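You operate a simulated robot arm through the tools that you are given. There is no shell and no other tool.

The job below is to be done with a simulated robot arm. You get a single attempt, and the scene is never put back.

TASK
Pump the dock's spare wheel to the pressure on its hub.
Fine: air dial back to 0 before the green fitting comes off and goes into its holder.

It is judged by the outcome, as a careful person would: the job done as asked, and still so three seconds after it is handed in. It fails if anything else is knocked over, pushed out of place, dropped, spilled or broken.

THE ROBOT
A 6-joint arm with a two-finger parallel gripper, fixed in place. Base frame: the origin is on the floor under the middle of its stand, x ahead of it, y to its left, z up; the work surface is at about z = 700. Units: mm, rad, N and s.
With the tool pointing down near the work surface it reaches from about 240 to 640 mm from the base axis. Its first joint turns from -2.007 to 2.007 rad. Payload 3.43 kg.
The TCP is the grasp point between the finger pads, 34 mm short of the fingertips. In the tool frame z runs along the fingers and y along their closing line. Largest opening 128 mm; finger width 24, thickness 12; the body of the gripper, 48 by 130 mm, starts 96 mm behind the TCP.
Orientation is that of the tool frame in the base frame, as [roll, pitch, yaw] about the fixed x, y, z axes, in that order (R = Rz(yaw) Ry(pitch) Rx(roll)). With the fingers straight down and closing along the base's y, the tool's x points along the base's -x, its y along +y and its z along -z.

THE INTERFACE
- The arm moves only by the tool apply_moves. Its argument "deltas" is a list of rows, each a list of 3 entries, a list of its own where there are three numbers: the shift along the tool's x, y, z in mm, then the turn, a rotation vector about the tool's x, y, z in rad, then the opening, from 0 (shut) to 1 (fully open). In form: [[[tx, ty, tz], [wx, wy, wz], claw], ...]. A call has 1 to 20 rows; each row shifts and turns the commanded pose from where the row before left it, along the tool's axes as they then stand. A row lasts 0.2 s, in which the tool goes at most 50 mm and 0.15 rad; a call with a longer step from one row to the next is refused whole, and so is a gripper value outside its range. Where a pose cannot be reached the arm comes as near as it can. A force on the tool above 40 N (or 10 N above the force at the start of the call, whichever is more), or a blocked arm, ends the call early, and 0.2 s more pass. The fingers move at their own pace (about 153 mm/s each) and stop on an object; they squeeze with about 44 N. The grip force told is the motor's: it shows also when the fingers shut on nothing. Time passes only in rows, and 0.2 s behind the last, so rows that do not move let the fingers close. The reply holds the time, the measured pose of the TCP, the force on the tool along the base axes, the opening and the grip force, in the units named above and with some noise, with the torque about the TCP (base axes, N m) and any sound that the robot's microphone picked up, and new pictures: "pictures" is both (left out), scene, wrist or none.
- Cameras (640 x 400 px; columns grow to the right, rows downward): "scene" is fixed at [399.1, -499, 1508.4]; the picture's right is [0.92, 0.38, 0.00], its down [0.14, -0.33, -0.93] and it looks along [-0.36, 0.86, -0.35] (base axes); focal length 214 px, centre (320, 200). "wrist" rides on the gripper at [76, -11, -160] in the tool frame; the picture's right is [0.15, 0.99, 0.00], its down [-0.88, 0.13, -0.46] and it looks along [-0.45, 0.07, 0.89] (tool axes); focal length 234 px, centre (320, 200). There is no depth. A picture from a camera that has moved, and an enlarged one, comes with that camera's place and axes in the base frame and with its lens.
- lift_body(by): slides the trunk up (or, below 0, down) by that many mm; the arm rides with it, the base frame stays. It gives what a move gives, with no picture.
- close_up(camera, box): a new picture of the part [left, top, right, bottom] of that camera's present view, enlarged. The clock stands still meanwhile.
- close_job(): hands the job in; it is judged then, once.

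Nothing tells you positions but the pictures and the camera data. Unless the task says otherwise, let go and move clear before handing in.

The tools are called after "Request:" as a command line: name --argument value ..., lists and objects as JSON in quotes. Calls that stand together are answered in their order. apply_moves: Moves the arm, as the interface text tells. Its arguments: {"type":"object","properties":{"deltas":{"type":"array"},"pictures":{"type":"string","enum":["both","scene","wrist","none"]}},"required":["deltas"]} The other tools are called the same way: lift_body (by) moves the trunk up or down; close_up (camera, box) takes an enlarged picture of a part of a camera's view; close_job () hands the job in.

At the start:

```text
t: 0.0
position: [296.7, -261.4, 1333.9]
orientation: [-3.141, 0.0, -3.141]
wrist_force: [0.1, 0.1, 0.2]
moment: [0.0, 0.01, 0.0]
width: 127.8
gripper_force: 0.1
trunk travel left (down, up): [-850.0, 140.0]
```

scene: 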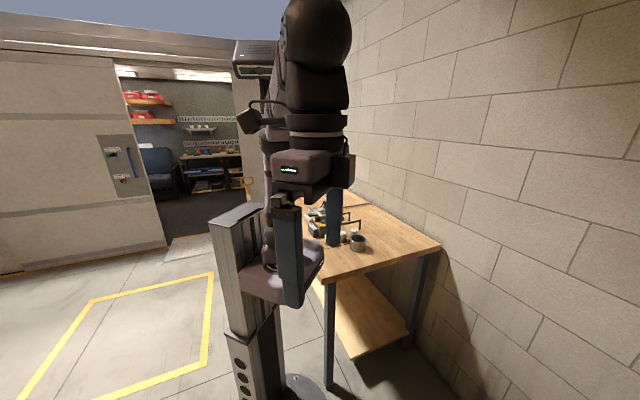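
wrist: 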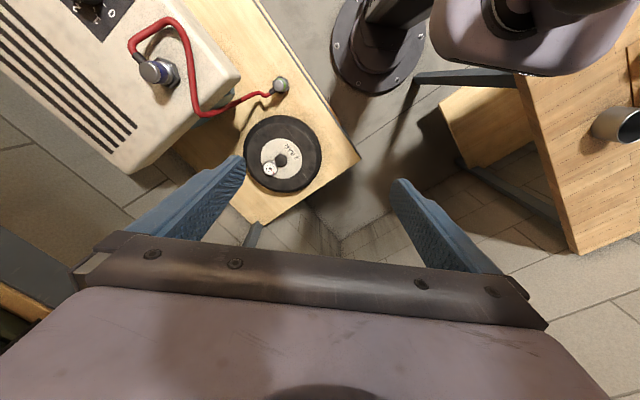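

I see the arm in front of a workbench in the scene view. The wrist view shows a compressor, a red hose and a wheel on another bench to the robot's right. I'll take enlarged views first.

Request:
close_up --camera "wrist" --box '[220, 60, 360, 220]'

Request:
close_up --camera "wrist" --box '[0, 0, 320, 200]'

Request:
close_up --camera "scene" --box '[260, 180, 460, 305]'

Request:
close_up --camera "scene" --box '[90, 60, 290, 220]'

```text
2.50 times, centred on (290, 140) of wrist
camera zoom: at [220.8, -273.2, 1493.2], right [-0.15, 0.99, 0.0], down [0.88, 0.13, 0.46], along [0.45, 0.07, -0.89], focal length 585 px, centre (395, 350)
```

zoom: 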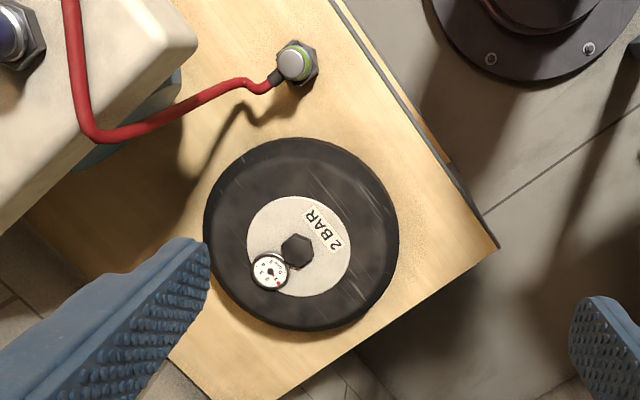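

```text
2.00 times, centred on (160, 100) of wrist
camera zoom: at [220.8, -273.2, 1493.2], right [-0.15, 0.99, 0.0], down [0.88, 0.13, 0.46], along [0.45, 0.07, -0.89], focal length 468 px, centre (640, 400)
```

zoom: 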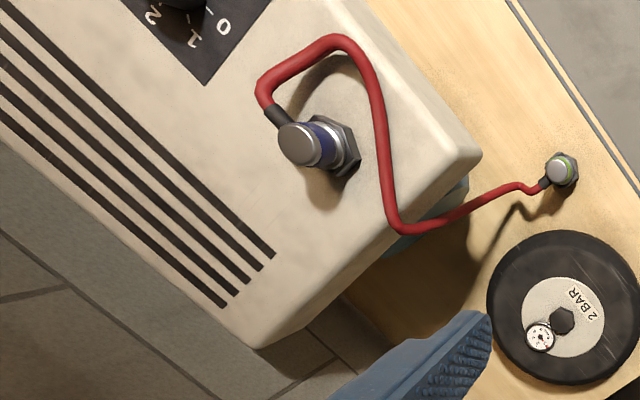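

```text
3.20 times, centred on (360, 242) of scene
camera zoom: at [399.1, -499.0, 1508.4], right [0.92, 0.38, 0.0], down [0.14, -0.33, -0.93], along [-0.36, 0.86, -0.35], focal length 686 px, centre (192, 64)
```

zoom: 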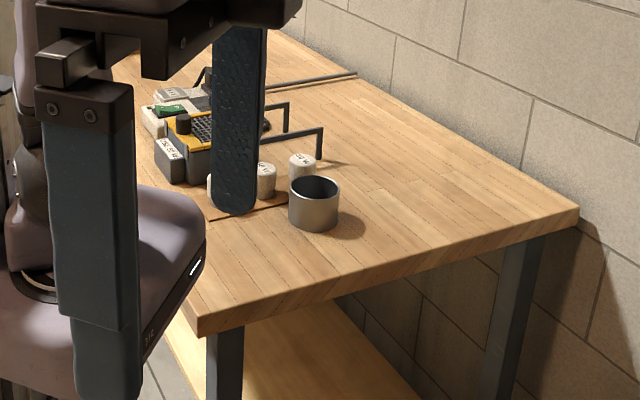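

```text
2.50 times, centred on (190, 140) of scene
camera zoom: at [399.1, -499.0, 1508.4], right [0.92, 0.38, 0.0], down [0.14, -0.33, -0.93], along [-0.36, 0.86, -0.35], focal length 536 px, centre (645, 350)
```

zoom: 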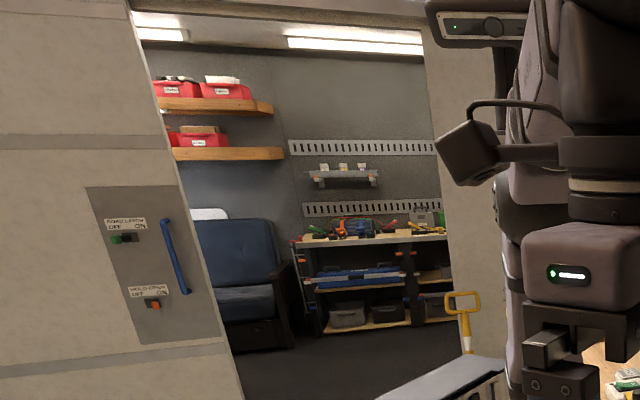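

The wheel hub reads "2 BAR". The red hose runs from a blue fitting on the compressor to a green fitting in a holder, and the dial is at the top left. I'll move the wrist camera to see the dial and get a second viewpoint for distances.

Request:
apply_moves --deltas '[[[33, -30, 0], [0, 0, 0], 1], [[33, -30, 0], [0, 0, 0], 1], [[33, -30, 0], [0, 0, 0], 1], [[0, 0, 0], [0, 0, 0], 1]]' --pictures "both"

```text
t: 1.0
position: [196.4, -349.2, 1333.8]
orientation: [3.141, 0.0, -3.141]
wrist_force: [0.5, 0.7, 0.3]
moment: [0.0, 0.04, 0.01]
width: 127.7
gripper_force: 0.0
trunk travel left (down, up): [-850.0, 140.0]
camera wrist: at [121.3, -360.2, 1493.1], right [-0.15, 0.99, 0.0], down [0.88, 0.13, 0.46], along [0.45, 0.07, -0.89], focal length 234 px, centre (320, 200)
```

scene: 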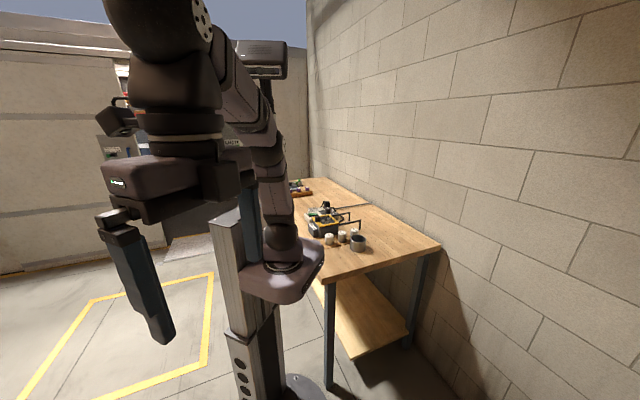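
wrist: 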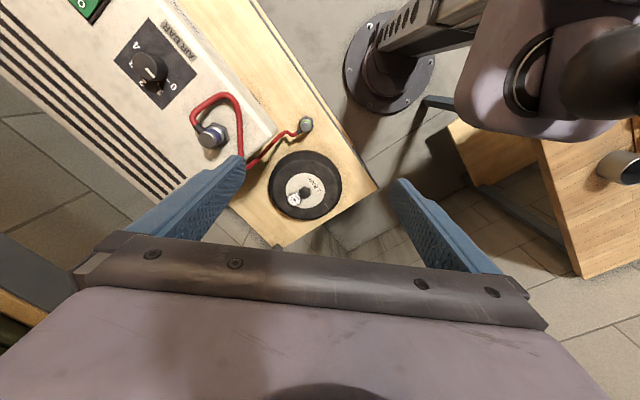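

Request:
close_up --camera "wrist" --box '[60, 0, 220, 120]'

Request:
close_up --camera "wrist" --box '[240, 100, 360, 240]'

Request:
close_up --camera "wrist" --box '[100, 30, 200, 110]'

```text
3.33 times, centred on (140, 60) of wrist
camera zoom: at [121.3, -360.2, 1493.1], right [-0.15, 0.99, 0.0], down [0.88, 0.13, 0.46], along [0.45, 0.07, -0.89], focal length 781 px, centre (920, 667)
```

zoom: 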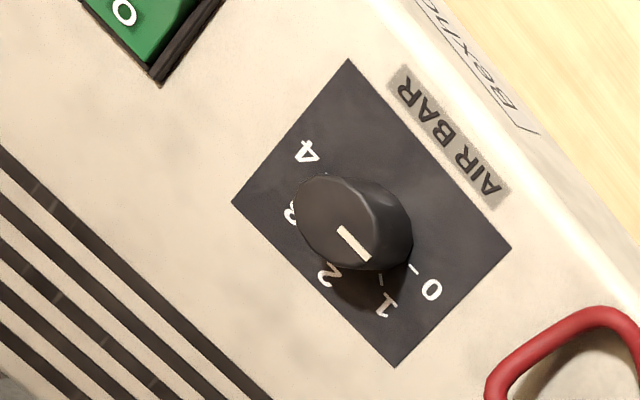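

```text
2.86 times, centred on (300, 170) of wrist
camera zoom: at [121.3, -360.2, 1493.1], right [-0.15, 0.99, 0.0], down [0.88, 0.13, 0.46], along [0.45, 0.07, -0.89], focal length 669 px, centre (377, 286)
```

zoom: 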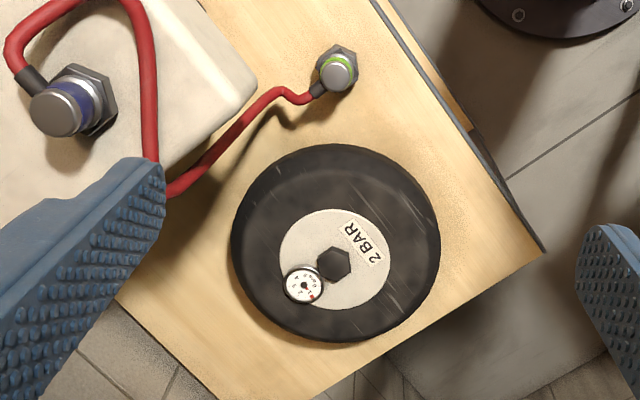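

```text
5.00 times, centred on (150, 70) of wrist
camera zoom: at [121.3, -360.2, 1493.1], right [-0.15, 0.99, 0.0], down [0.88, 0.13, 0.46], along [0.45, 0.07, -0.89], focal length 1171 px, centre (1170, 850)
```

zoom: 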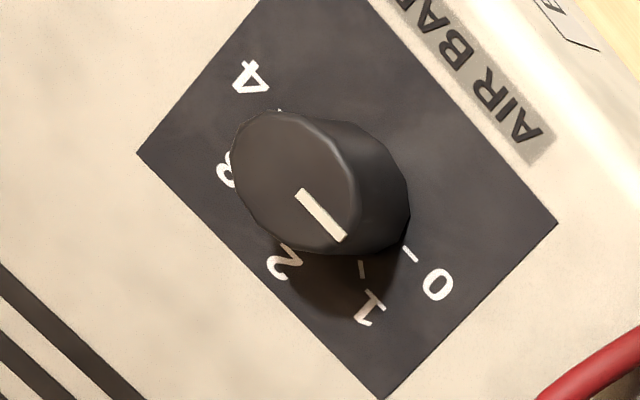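

The dial is a 0–4 "AIR BAR" knob and seems to sit near 0. I triangulate the green fitting top at about (253, -382, 752), the wheel's hub hex at about (460, -359, 791) and the compressor top near z = 1000. Next I'll move over the compressor and turn the camera to face it squarely.

Request:
apply_moves --deltas '[[[15.3, -43.7, 0], [0, 0, 0], 1], [[15.3, -43.7, 0], [0, 0, 0], 1], [[15.3, -43.7, 0], [0, 0, 0], 1], [[0, 0, 0], [0, 0, 0.14], 1], [[0, 0, 0], [0, 0, 0.14], 1], [[0, 0, 0], [0, 0, 0.14], 1], [[0, 0, 0], [0, 0, 0.14], 1], [[0, 0, 0], [0, 0, 0.14], 1], [[0, 0, 0], [0, 0, 0.14], 1], [[0, 0, 0], [0, 0, 0.14], 1], [[0, 0, 0], [0, 0, 0], 1]]' --pictures "both"

```text
t: 3.4
position: [145.7, -455.6, 1298.8]
orientation: [-3.14, 0.004, 2.158]
wrist_force: [-1.0, 0.2, 0.3]
moment: [0.0, -0.01, 0.0]
width: 127.8
gripper_force: 0.0
out of reach, approached as far as the arm can: row 2, 3
trunk travel left (down, up): [-850.0, 140.0]
camera wrist: at [94.6, -398.0, 1458.6], right [0.74, 0.67, 0.0], down [0.6, -0.66, 0.46], along [0.31, -0.34, -0.89], focal length 234 px, centre (320, 200)
```

scene: 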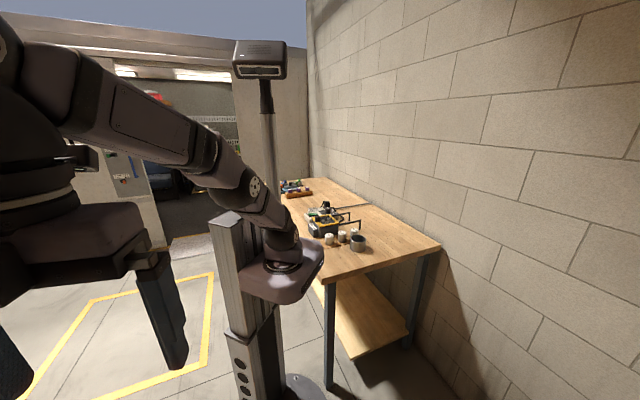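
wrist: 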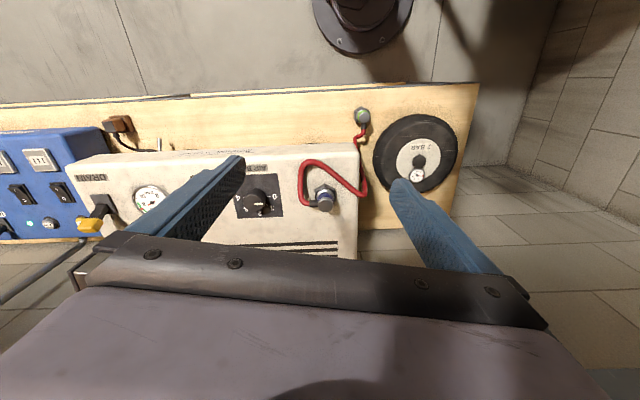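

The compressor is now roughly square in the picture, with a tank gauge, the AIR BAR knob and what looks like a "DRAIN" control, and a blue unit beside it. I'll zoom in to read each of them.

Request:
close_up --camera "wrist" --box '[0, 90, 200, 250]'

Request:
close_up --camera "wrist" --box '[220, 150, 360, 250]'

Request:
close_up --camera "wrist" --box '[340, 90, 480, 210]'

Request:
close_up --camera "wrist" --box '[70, 130, 240, 240]'

```text
2.50 times, centred on (100, 170) of wrist
camera zoom: at [94.6, -398.0, 1458.6], right [0.74, 0.67, 0.0], down [0.6, -0.66, 0.46], along [0.31, -0.34, -0.89], focal length 585 px, centre (870, 275)
```

zoom: 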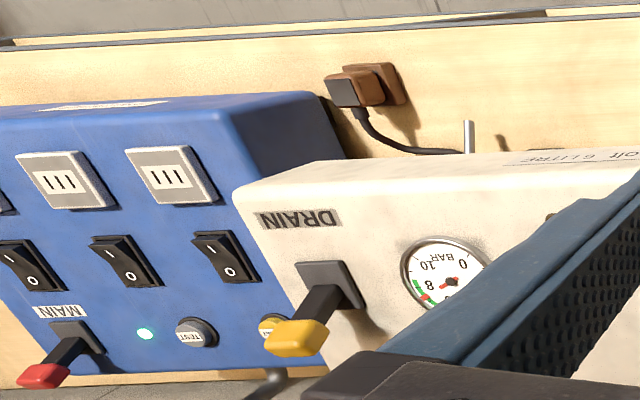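

```text
4.00 times, centred on (290, 200) of wrist
camera zoom: at [94.6, -398.0, 1458.6], right [0.74, 0.67, 0.0], down [0.6, -0.66, 0.46], along [0.31, -0.34, -0.89], focal length 937 px, centre (440, 200)
```

zoom: 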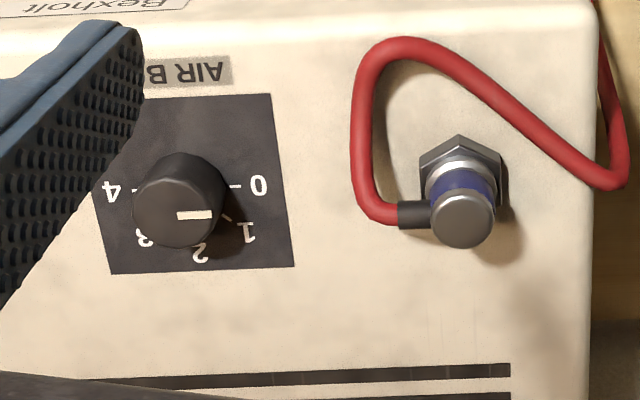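

```text
3.33 times, centred on (410, 150) of wrist
camera zoom: at [94.6, -398.0, 1458.6], right [0.74, 0.67, 0.0], down [0.6, -0.66, 0.46], along [0.31, -0.34, -0.89], focal length 781 px, centre (20, 367)
```

zoom: 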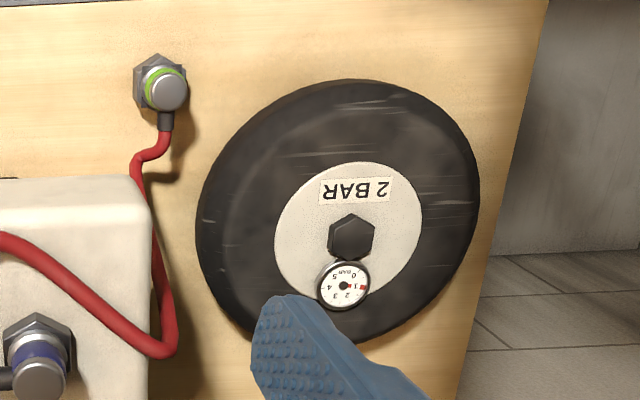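

```text
3.64 times, centred on (155, 185) of wrist
camera zoom: at [94.6, -398.0, 1458.6], right [0.74, 0.67, 0.0], down [0.6, -0.66, 0.46], along [0.31, -0.34, -0.89], focal length 852 px, centre (920, 254)
```

zoom: 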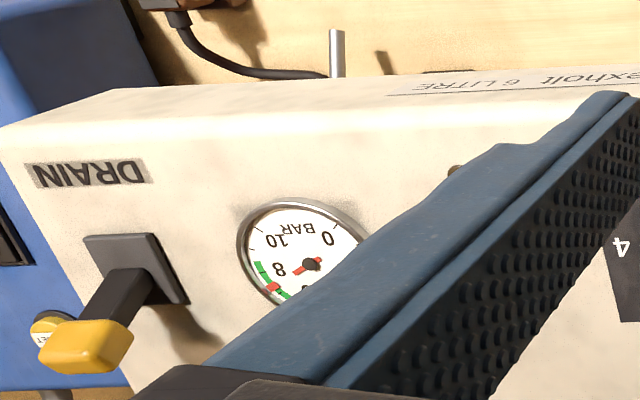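

The bench is turned 45° to the base. The wheel has a small 0–5 bar gauge, and a green "0" switch on the compressor is hidden by a finger for now. I'll move over toward the wheel and go lower to look at the hub and the fitting.

Request:
apply_moves --deltas '[[[1.5, 49.8, 0], [0, 0, 0], 1], [[1.5, 49.8, 0], [0, 0, 0], 1], [[1.5, 49.8, 0], [0, 0, 0], 1], [[1.5, 49.8, 0], [0, 0, 0], 1], [[1.5, 49.8, 0], [0, 0, 0], 1], [[1.5, 49.8, 0], [0, 0, 0], 1], [[0, 0, 45], [0, 0, 0], 1], [[0, 0, 45], [0, 0, 0], 1], [[0, 0, 45], [0, 0, 0], 1], [[0, 0, 45], [0, 0, 0], 1], [[0, 0, 45], [0, 0, 0], 1], [[0, 0, 45], [0, 0, 0], 1], [[0, 0, 0], [0, 0, 0], 1]]' --pictures "both"

```text
t: 6.2
position: [389.1, -280.3, 1029.5]
orientation: [3.141, 0.0, 2.164]
wrist_force: [-0.4, -0.3, -0.9]
moment: [0.02, 0.0, 0.01]
width: 128.0
gripper_force: 0.0
trunk travel left (down, up): [-850.0, 140.0]
camera wrist: at [336.2, -224.3, 1189.2], right [0.74, 0.67, 0.0], down [0.6, -0.66, 0.46], along [0.31, -0.34, -0.89], focal length 234 px, centre (320, 200)
```

scene: 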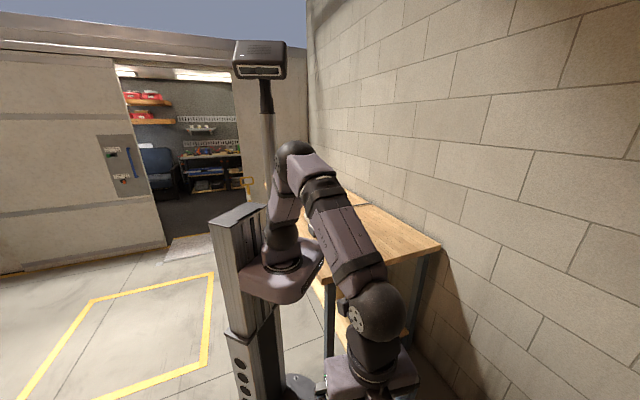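
wrist: 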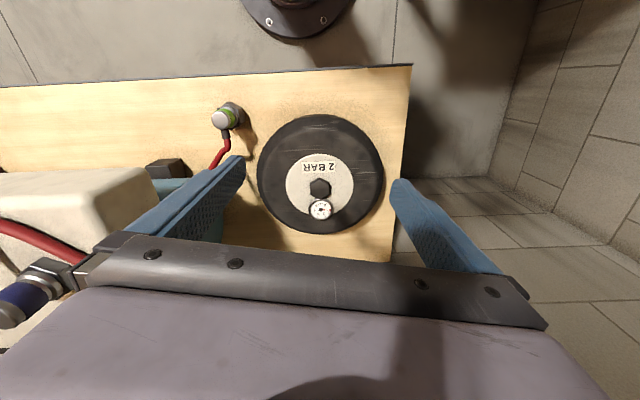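

The wheel is centred and unobstructed. I'll zoom in on its gauge and hub and on the green fitting.

Request:
close_up --camera "wrist" --box '[280, 145, 360, 225]'

Request:
close_up --camera "wrist" --box '[190, 85, 270, 180]'

Request:
close_up --camera "wrist" --box '[0, 150, 220, 330]'

Request:
close_up --camera "wrist" --box '[300, 195, 340, 225]'

```text
5.00 times, centred on (320, 185) of wrist
camera zoom: at [336.2, -224.3, 1189.2], right [0.74, 0.67, 0.0], down [0.6, -0.66, 0.46], along [0.31, -0.34, -0.89], focal length 1171 px, centre (320, 275)
```

zoom: 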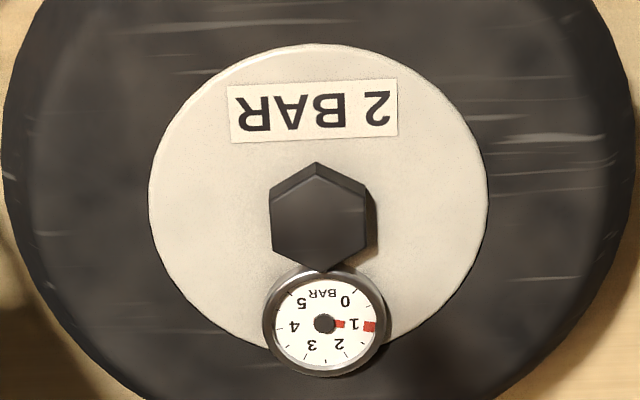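

```text
4.21 times, centred on (230, 132) of wrist
camera zoom: at [336.2, -224.3, 1189.2], right [0.74, 0.67, 0.0], down [0.6, -0.66, 0.46], along [0.31, -0.34, -0.89], focal length 986 px, centre (699, 484)
```

zoom: 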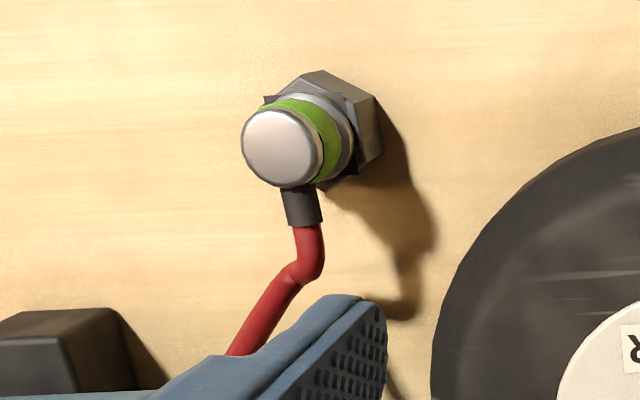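

```text
2.22 times, centred on (110, 240) of wrist
camera zoom: at [336.2, -224.3, 1189.2], right [0.74, 0.67, 0.0], down [0.6, -0.66, 0.46], along [0.31, -0.34, -0.89], focal length 520 px, centre (787, 111)
```

zoom: 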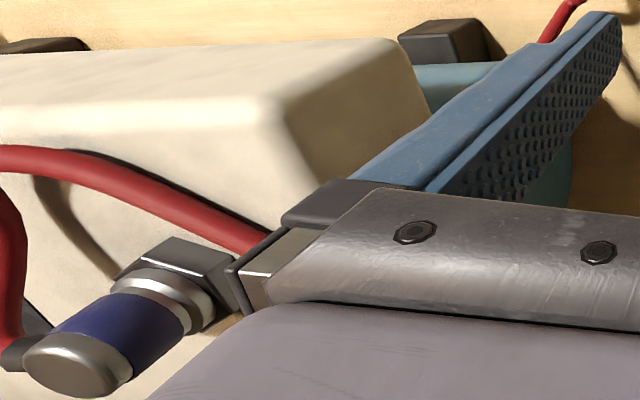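

```text
13.33 times, centred on (320, 210) of wrist
camera zoom: at [336.2, -224.3, 1189.2], right [0.74, 0.67, 0.0], down [0.6, -0.66, 0.46], along [0.31, -0.34, -0.89], focal length 3122 px, centre (320, 67)
```

zoom: 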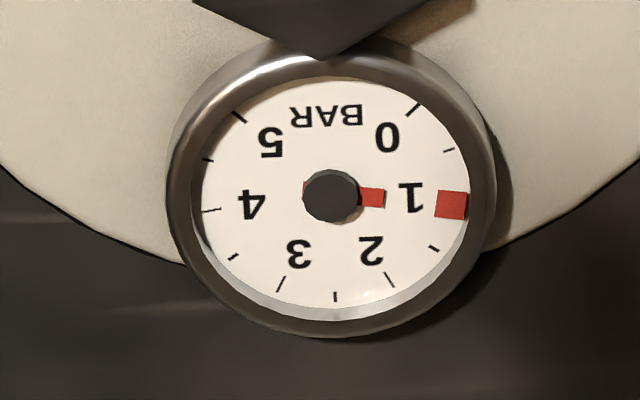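

The wheel gauge reads 1 bar and the target is 2, and the black hex on the hub looks like the inflation port. I'll go above the green fitting and look closely at it and its holder.

Request:
apply_moves --deltas '[[[-2, -43.2, 0], [0, 0, 0], 1], [[-2, -43.2, 0], [0, 0, 0], 1], [[-2, -43.2, 0], [0, 0, 0], 1], [[-2, -43.2, 0], [0, 0, 0], 1], [[0, 0, 45], [0, 0, 0], 1], [[0, 0, 45], [0, 0, 0], 1], [[0, 0, 0], [0, 0, 0], 1]]' --pictures "both"

```text
t: 7.8
position: [249.1, -383.2, 940.5]
orientation: [3.141, 0.001, 2.162]
wrist_force: [0.2, -0.4, -0.4]
moment: [-0.07, 0.02, -0.01]
width: 127.7
gripper_force: 0.0
trunk travel left (down, up): [-850.0, 140.0]
camera wrist: at [198.4, -328.0, 1099.3], right [0.74, 0.67, 0.0], down [0.6, -0.66, 0.46], along [0.31, -0.34, -0.89], focal length 234 px, centre (320, 200)
```

scene: 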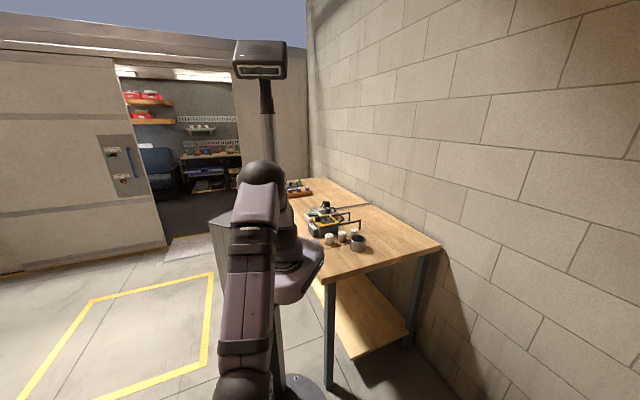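
wrist: 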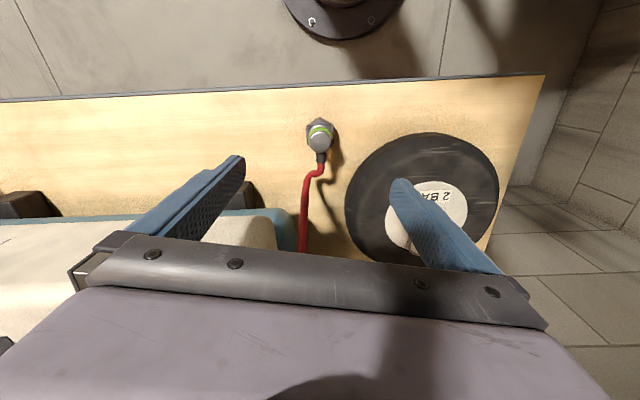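

Request:
close_up --camera "wrist" --box '[290, 100, 360, 180]'

Request:
close_up --camera "wrist" --box '[150, 150, 350, 260]'

```text
5.00 times, centred on (325, 140) of wrist
camera zoom: at [198.4, -328.0, 1099.3], right [0.74, 0.67, 0.0], down [0.6, -0.66, 0.46], along [0.31, -0.34, -0.89], focal length 1171 px, centre (295, 500)
```

zoom: 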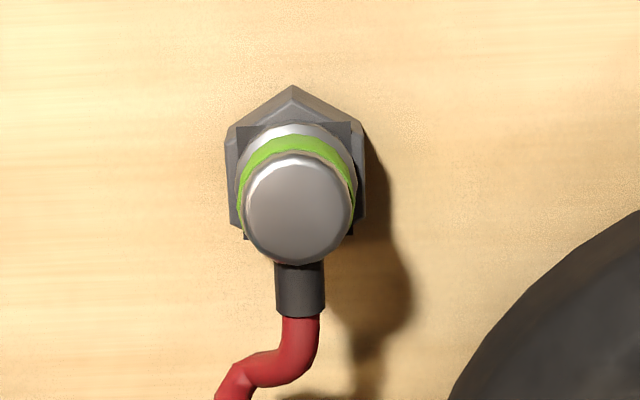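

```text
3.20 times, centred on (250, 205) of wrist
camera zoom: at [198.4, -328.0, 1099.3], right [0.74, 0.67, 0.0], down [0.6, -0.66, 0.46], along [0.31, -0.34, -0.89], focal length 749 px, centre (544, 184)
```

zoom: 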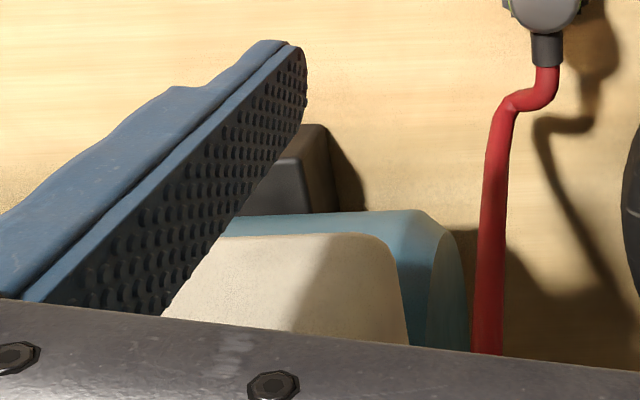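

The fitting looks like a silver cap with a green collar on a hex holder, its top at about z = 765 over a bench at about 700. I need the levels of its parts before gripping, so I'll zoom in further.

Request:
close_up --camera "wrist" --box '[300, 112, 340, 158]'

Request:
close_up --camera "wrist" --box '[380, 120, 520, 260]'

```text
8.70 times, centred on (320, 135) of wrist
camera zoom: at [198.4, -328.0, 1099.3], right [0.74, 0.67, 0.0], down [0.6, -0.66, 0.46], along [0.31, -0.34, -0.89], focal length 2036 px, centre (320, 765)
```

zoom: 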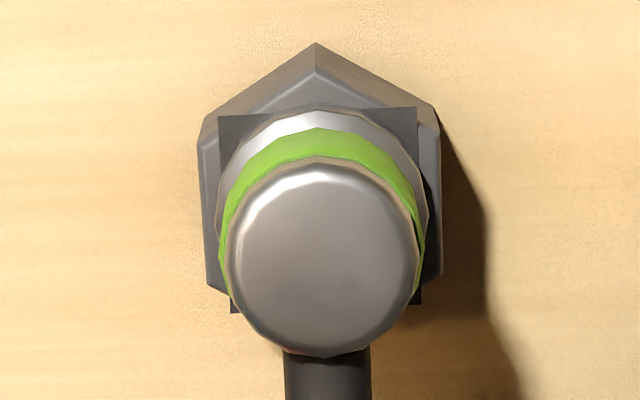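

```text
2.86 times, centred on (450, 190) of wrist
camera zoom: at [198.4, -328.0, 1099.3], right [0.74, 0.67, 0.0], down [0.6, -0.66, 0.46], along [0.31, -0.34, -0.89], focal length 669 px, centre (-51, 229)
```

zoom: 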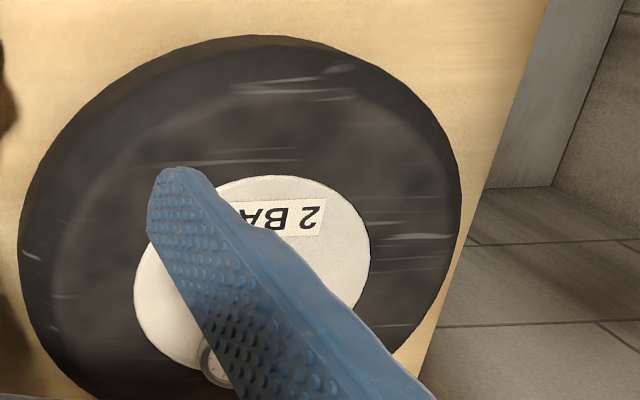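

The fitting's axis is at about (252.5, -386), the cap top near z = 769 and the hex below about 738, and the dial pointer is at 0. I'll descend part way with the fingers open to refine the alignment.

Request:
apply_moves --deltas '[[[-4.2, 1.3, 30], [0, 0, 0], 1], [[0, 0, 30], [0, 0, 0], 1], [[0, 0, 25], [0, 0, 0], 1], [[0, 0, 20], [0, 0, 0], 1], [[0, 0, 0], [0, 0, 0], 1]]' --pictures "wrist"

Request:
close_up --camera "wrist" --box '[270, 120, 370, 200]'

```text
t: 9.0
position: [250.7, -389.9, 834.6]
orientation: [3.14, 0.0, 2.163]
wrist_force: [-0.1, -0.6, 0.0]
moment: [-0.02, 0.01, 0.01]
width: 128.1
gripper_force: 0.1
trunk travel left (down, up): [-850.0, 140.0]
camera wrist: at [199.8, -333.0, 994.9], right [0.74, 0.67, 0.0], down [0.6, -0.66, 0.46], along [0.31, -0.34, -0.89], focal length 234 px, centre (320, 200)
```

wrist: 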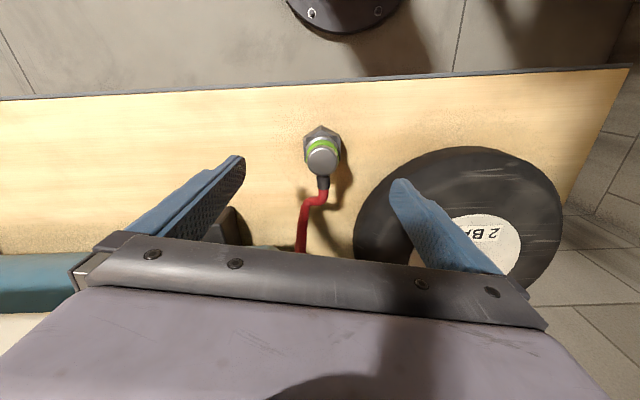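

```text
5.00 times, centred on (320, 160) of wrist
camera zoom: at [199.8, -333.0, 994.9], right [0.74, 0.67, 0.0], down [0.6, -0.66, 0.46], along [0.31, -0.34, -0.89], focal length 1171 px, centre (320, 400)
```

zoom: 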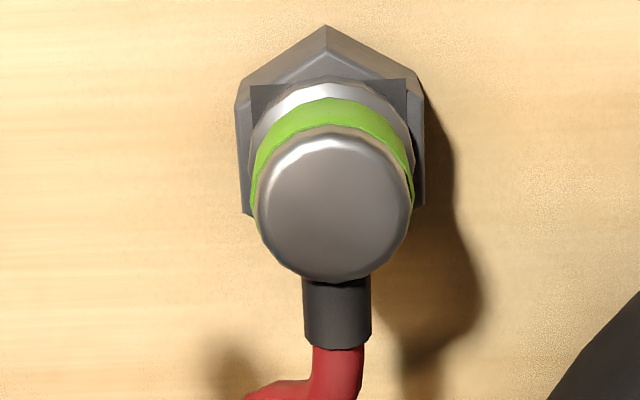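

I'm about 3 mm off in each direction, and the hex top is near z = 735, so the fingertips should stop at about 742. I'll correct that, descend to TCP z of about 776 and check again before closing.

Request:
apply_moves --deltas '[[[3.2, 3.2, 10], [0, 0, 0], 1], [[0, 0, 20], [0, 0, 0], 1], [[0, 0, 18], [0, 0, 0], 1], [[0, 0, 10], [0, 0, 0], 1], [[0, 0, 0], [0, 0, 0], 1]]' --pictures "wrist"

Request:
close_up --camera "wrist" --box '[230, 120, 410, 240]'

```text
t: 10.2
position: [253.0, -384.0, 777.3]
orientation: [3.141, 0.0, 2.162]
wrist_force: [0.4, -0.5, 0.4]
moment: [0.0, -0.01, 0.01]
width: 127.8
gripper_force: 0.1
trunk travel left (down, up): [-850.0, 140.0]
camera wrist: at [202.2, -328.1, 937.2], right [0.74, 0.67, 0.0], down [0.6, -0.66, 0.46], along [0.31, -0.34, -0.89], focal length 234 px, centre (320, 200)
```

wrist: 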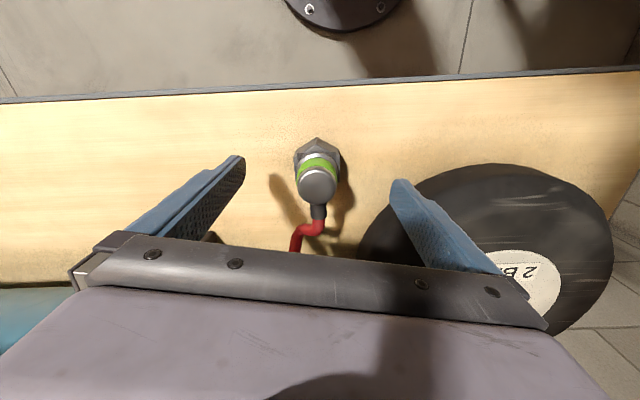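

```text
3.33 times, centred on (320, 180) of wrist
camera zoom: at [202.2, -328.1, 937.2], right [0.74, 0.67, 0.0], down [0.6, -0.66, 0.46], along [0.31, -0.34, -0.89], focal length 781 px, centre (320, 267)
```

zoom: 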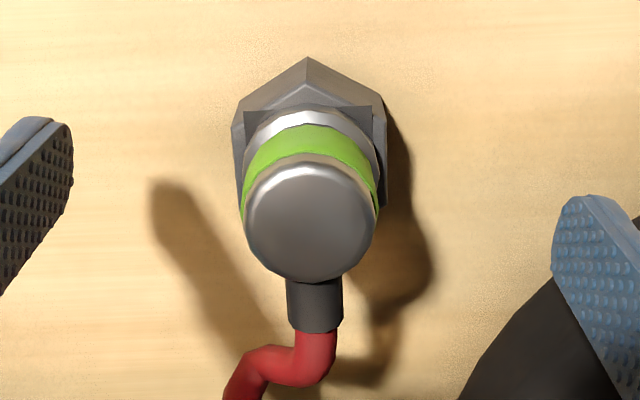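

The alignment is within 2 mm. I'll trim it, partly close the fingers around the fitting and check the picture before squeezing.

Request:
apply_moves --deltas '[[[1, -1.5, 1], [0, 0, 0], 0.7], [[0, 0, 0], [0, 0, 0], 0.42], [[0, 0, 0], [0, 0, 0], 0.42]]' --pictures "wrist"

Request:
close_up --camera "wrist" --box '[230, 120, 410, 240]'

```text
t: 11.0
position: [252.4, -384.3, 778.2]
orientation: [3.141, -0.001, 2.161]
wrist_force: [0.5, -0.1, 0.3]
moment: [0.03, 0.03, 0.01]
width: 53.6
gripper_force: 0.1
trunk travel left (down, up): [-850.0, 140.0]
camera wrist: at [200.6, -327.7, 936.6], right [0.74, 0.67, 0.0], down [0.6, -0.66, 0.46], along [0.31, -0.34, -0.89], focal length 234 px, centre (320, 200)
```

wrist: 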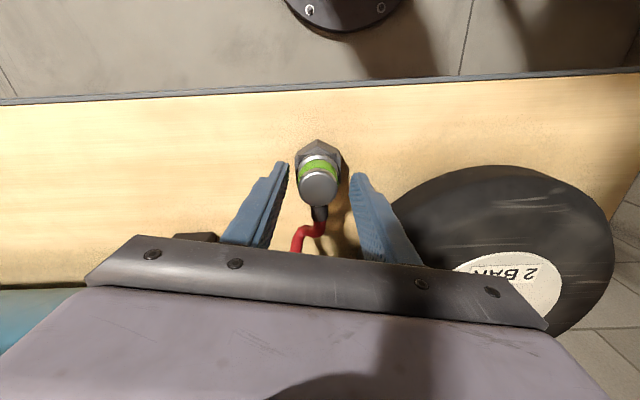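

```text
3.33 times, centred on (320, 180) of wrist
camera zoom: at [200.6, -327.7, 936.6], right [0.74, 0.67, 0.0], down [0.6, -0.66, 0.46], along [0.31, -0.34, -0.89], focal length 781 px, centre (320, 267)
```

zoom: 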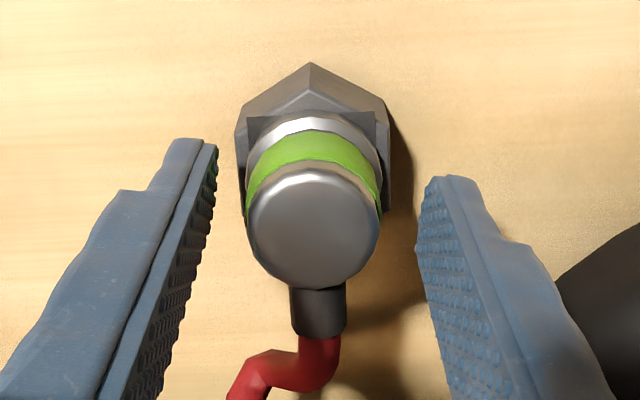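

The fitting sits centred between the pads and the tips are above the hex. I'll drop 2 mm and close.

Request:
apply_moves --deltas '[[[0, 0, 2], [0, 0, 0], 0.38], [[0, 0, 0], [0, 0, 0], 0.3], [[0, 0, 0], [0, 0, 0], 0.2], [[0, 0, 0], [0, 0, 0], 0.2]]' --pictures "wrist"

Request:
close_up --camera "wrist" --box '[230, 120, 410, 240]'

```text
t: 12.0
position: [252.5, -383.4, 776.2]
orientation: [3.141, 0.0, 2.163]
wrist_force: [-0.5, -0.5, 0.5]
moment: [-0.03, -0.03, -0.03]
width: 30.4
gripper_force: 44.1
trunk travel left (down, up): [-850.0, 140.0]
heard: snap
camera wrist: at [200.8, -327.4, 934.9], right [0.74, 0.67, 0.0], down [0.6, -0.66, 0.46], along [0.31, -0.34, -0.89], focal length 234 px, centre (320, 200)
```

wrist: 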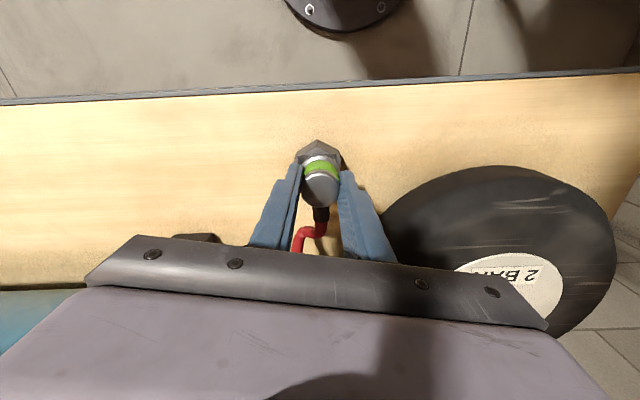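

```text
3.33 times, centred on (320, 180) of wrist
camera zoom: at [200.8, -327.4, 934.9], right [0.74, 0.67, 0.0], down [0.6, -0.66, 0.46], along [0.31, -0.34, -0.89], focal length 781 px, centre (320, 267)
```

zoom: 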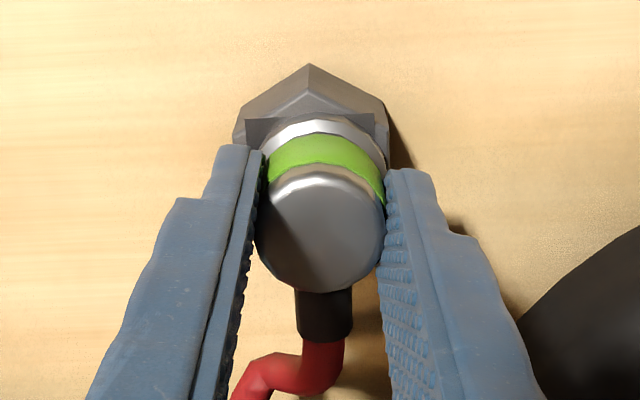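

It is gripped at 30.4 mm wide, and a "snap" sounded, probably the collar releasing. I'll lift slowly and watch the force.

Request:
apply_moves --deltas '[[[0, 0, -4], [0, 0, 0], 0.2], [[0, 0, -4], [0, 0, 0], 0.2], [[0, 0, -4], [0, 0, 0], 0.2], [[0, 0, -4], [0, 0, 0], 0.2]]' --pictures "wrist"

Request:
close_up --camera "wrist" --box '[230, 120, 410, 240]'

```text
t: 13.0
position: [252.9, -384.2, 791.9]
orientation: [3.141, 0.001, 2.162]
wrist_force: [-0.2, -0.2, -0.6]
moment: [0.0, -0.03, 0.01]
width: 30.4
gripper_force: 43.8
trunk travel left (down, up): [-850.0, 140.0]
camera wrist: at [200.8, -327.2, 951.0], right [0.74, 0.67, 0.0], down [0.6, -0.66, 0.46], along [0.31, -0.34, -0.89], focal length 234 px, centre (320, 200)
```

wrist: 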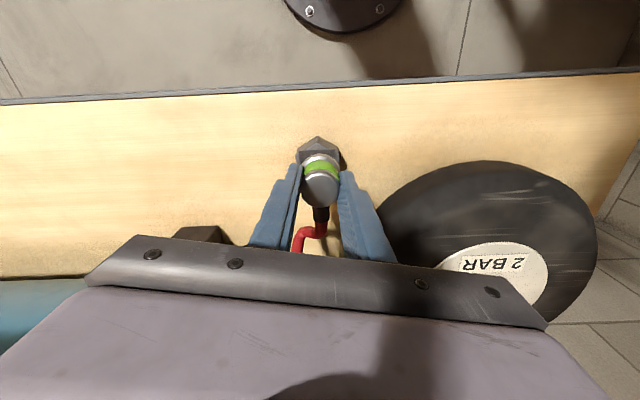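

```text
3.33 times, centred on (320, 180) of wrist
camera zoom: at [200.8, -327.2, 951.0], right [0.74, 0.67, 0.0], down [0.6, -0.66, 0.46], along [0.31, -0.34, -0.89], focal length 781 px, centre (320, 267)
```

zoom: 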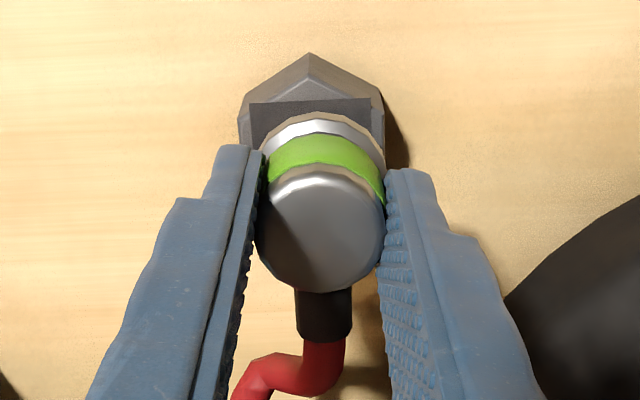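

The fitting comes up freely with the gripper. I'll lift it further to see the empty holder and the underside of the fitting.

Request:
apply_moves --deltas '[[[0, 0, -15], [0, 0, 0], 0.2], [[0, 0, -20], [0, 0, 0], 0.2], [[0, 0, -25], [0, 0, 0], 0.2], [[0, 0, -25], [0, 0, 0], 0.2], [[0, 0, 0], [0, 0, 0], 0.2]]' --pictures "wrist"

Request:
close_up --camera "wrist" --box '[240, 90, 400, 220]'

```text
t: 14.2
position: [253.0, -382.5, 876.4]
orientation: [3.141, 0.0, 2.162]
wrist_force: [0.0, 0.7, -0.8]
moment: [0.01, -0.02, 0.01]
width: 30.9
gripper_force: 44.5
trunk travel left (down, up): [-850.0, 140.0]
camera wrist: at [202.4, -326.6, 1035.8], right [0.74, 0.67, 0.0], down [0.6, -0.66, 0.46], along [0.31, -0.34, -0.89], focal length 234 px, centre (320, 200)
```

wrist: 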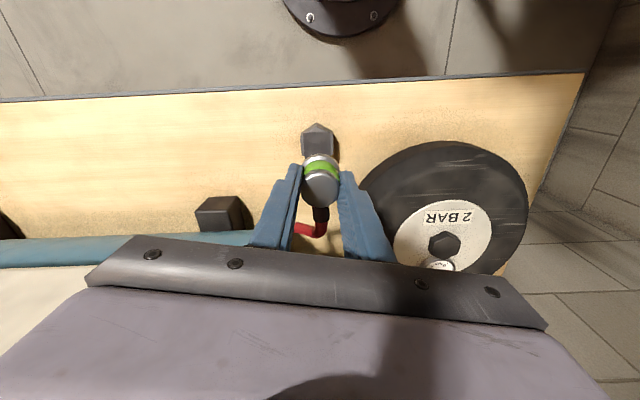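

```text
3.08 times, centred on (320, 155) of wrist
camera zoom: at [202.4, -326.6, 1035.8], right [0.74, 0.67, 0.0], down [0.6, -0.66, 0.46], along [0.31, -0.34, -0.89], focal length 720 px, centre (320, 338)
```

zoom: 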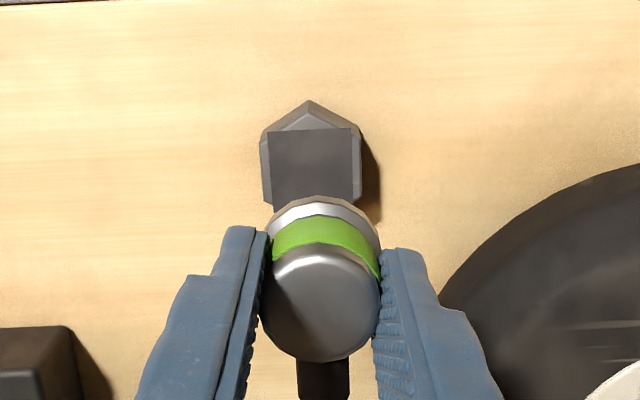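

The fitting is free and its holder is a hex post with a dark square top. Next I'll measure the wheel's hub hex from here.

Request:
close_up --camera "wrist" --box '[400, 190, 500, 280]'

Request:
close_up --camera "wrist" --box '[290, 110, 350, 160]'

```text
4.44 times, centred on (450, 235) of wrist
camera zoom: at [202.4, -326.6, 1035.8], right [0.74, 0.67, 0.0], down [0.6, -0.66, 0.46], along [0.31, -0.34, -0.89], focal length 1041 px, centre (-258, 44)
```

zoom: 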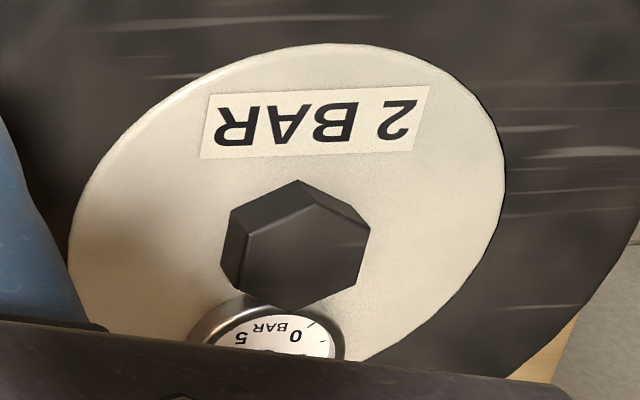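

```text
8.00 times, centred on (320, 135) of wrist
camera zoom: at [202.4, -326.6, 1035.8], right [0.74, 0.67, 0.0], down [0.6, -0.66, 0.46], along [0.31, -0.34, -0.89], focal length 1873 px, centre (320, 720)
```

zoom: 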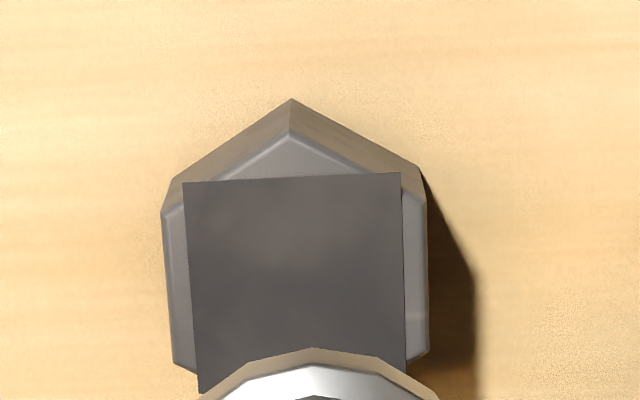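

The hub hex top is near (459, -359, 790). I'll carry the fitting sideways first to clear the compressor corner, then forward over the wheel, keeping it high.

Request:
apply_moves --deltas '[[[0, 30, -20], [0, 0, 0], 0.2], [[0, 40, -20], [0, 0, 0], 0.2], [[0, 40, -15], [0, 0, 0], 0.2], [[0, 40, 0], [0, 0, 0], 0.2], [[0, 34, 0], [0, 0, 0], 0.2], [[-30, 0, 0], [0, 0, 0], 0.2], [[-35, 0, 0], [0, 0, 0], 0.2], [[-30, 0, 0], [0, 0, 0], 0.2], [[0, 0, 0], [0, 0, 0], 0.2]]' --pictures "both"

Request:
close_up --camera "wrist" --box '[260, 90, 380, 220]'

```text
t: 16.2
position: [458.1, -358.2, 928.4]
orientation: [3.141, 0.002, 2.162]
wrist_force: [-1.5, 0.1, -0.8]
moment: [0.0, -0.01, 0.0]
width: 30.4
gripper_force: 43.7
trunk travel left (down, up): [-850.0, 140.0]
camera wrist: at [407.8, -301.7, 1088.4], right [0.74, 0.67, 0.0], down [0.6, -0.66, 0.46], along [0.31, -0.34, -0.89], focal length 234 px, centre (320, 200)
```

scene: 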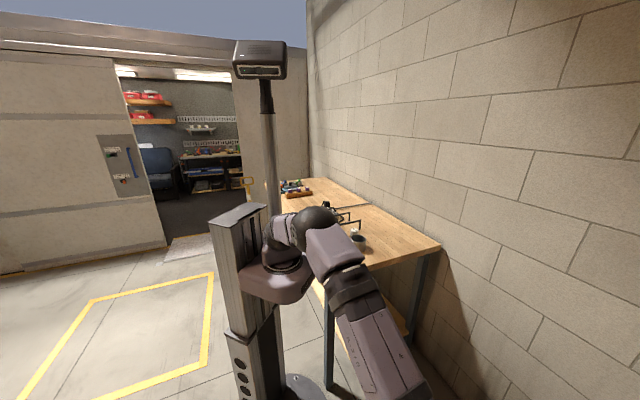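
wrist: 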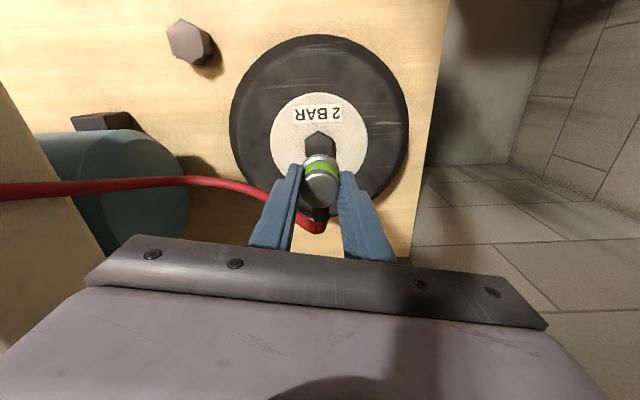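

```text
3.08 times, centred on (320, 155) of wrist
camera zoom: at [407.8, -301.7, 1088.4], right [0.74, 0.67, 0.0], down [0.6, -0.66, 0.46], along [0.31, -0.34, -0.89], focal length 720 px, centre (320, 338)
```

zoom: 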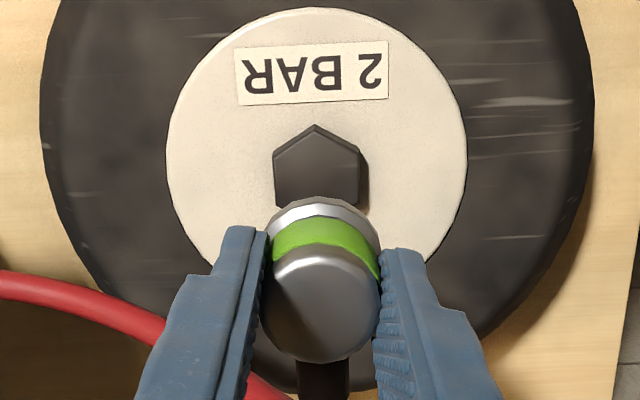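

The fitting and hex look aligned within about 1 mm. I'll zoom in to confirm the hex's top height before lowering.

Request:
close_up --camera "wrist" --box '[295, 120, 345, 170]'

Request:
close_up --camera "wrist" --box '[280, 140, 360, 240]'

Request:
close_up --camera "wrist" --box '[160, 10, 230, 80]'

```text
8.00 times, centred on (320, 145) of wrist
camera zoom: at [407.8, -301.7, 1088.4], right [0.74, 0.67, 0.0], down [0.6, -0.66, 0.46], along [0.31, -0.34, -0.89], focal length 1873 px, centre (320, 640)
```

zoom: 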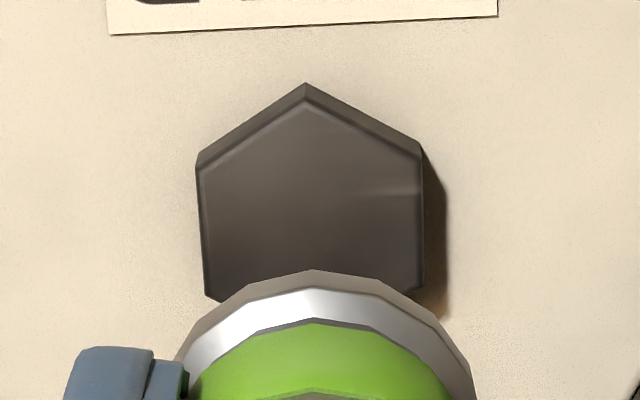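

```text
4.00 times, centred on (320, 190) of wrist
camera zoom: at [407.8, -301.7, 1088.4], right [0.74, 0.67, 0.0], down [0.6, -0.66, 0.46], along [0.31, -0.34, -0.89], focal length 937 px, centre (320, 240)
```

zoom: 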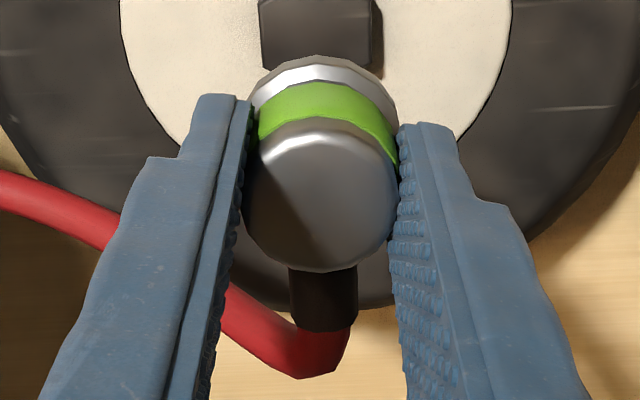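

```text
5.71 times, centred on (195, 45) of wrist
camera zoom: at [407.8, -301.7, 1088.4], right [0.74, 0.67, 0.0], down [0.6, -0.66, 0.46], along [0.31, -0.34, -0.89], focal length 1338 px, centre (1034, 1086)
```

zoom: 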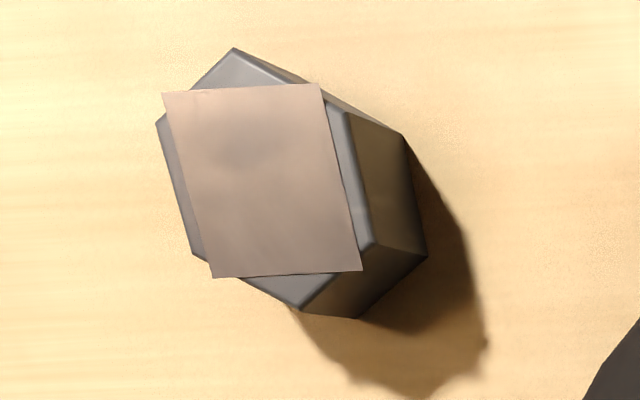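

The hex centre appears about 2 mm further forward than my axis. I'll correct that and lower to about 15 mm above expected contact.

Request:
apply_moves --deltas '[[[-2, -0.6, 20], [0, 0, 0], 0.2], [[0, 0, 25], [0, 0, 0], 0.2], [[0, 0, 25], [0, 0, 0], 0.2], [[0, 0, 12], [0, 0, 0], 0.2], [[0, 0, 0], [0, 0, 0], 0.2]]' --pictures "wrist"

Request:
close_up --camera "wrist" --box '[270, 130, 370, 230]'

```text
t: 17.4
position: [459.1, -360.6, 849.6]
orientation: [3.142, 0.0, 2.162]
wrist_force: [1.2, 0.5, -1.2]
moment: [0.0, -0.04, -0.01]
width: 30.3
gripper_force: 44.3
trunk travel left (down, up): [-850.0, 140.0]
camera wrist: at [407.6, -304.6, 1009.1], right [0.74, 0.67, 0.0], down [0.6, -0.66, 0.46], along [0.31, -0.34, -0.89], focal length 234 px, centre (320, 200)
```

wrist: 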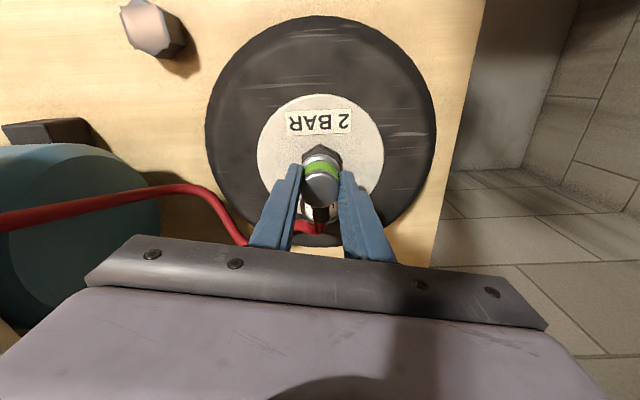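

```text
4.00 times, centred on (320, 180) of wrist
camera zoom: at [407.6, -304.6, 1009.1], right [0.74, 0.67, 0.0], down [0.6, -0.66, 0.46], along [0.31, -0.34, -0.89], focal length 937 px, centre (320, 280)
```

zoom: 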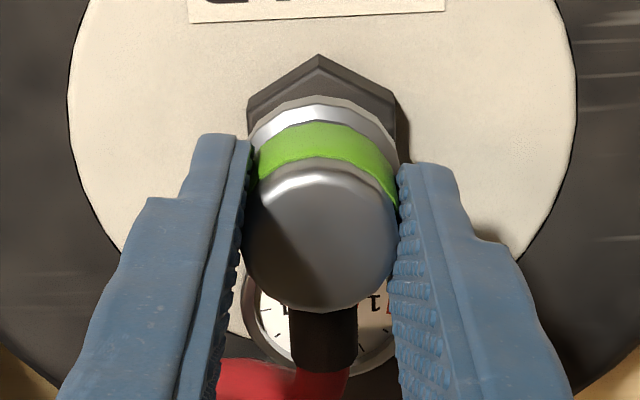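

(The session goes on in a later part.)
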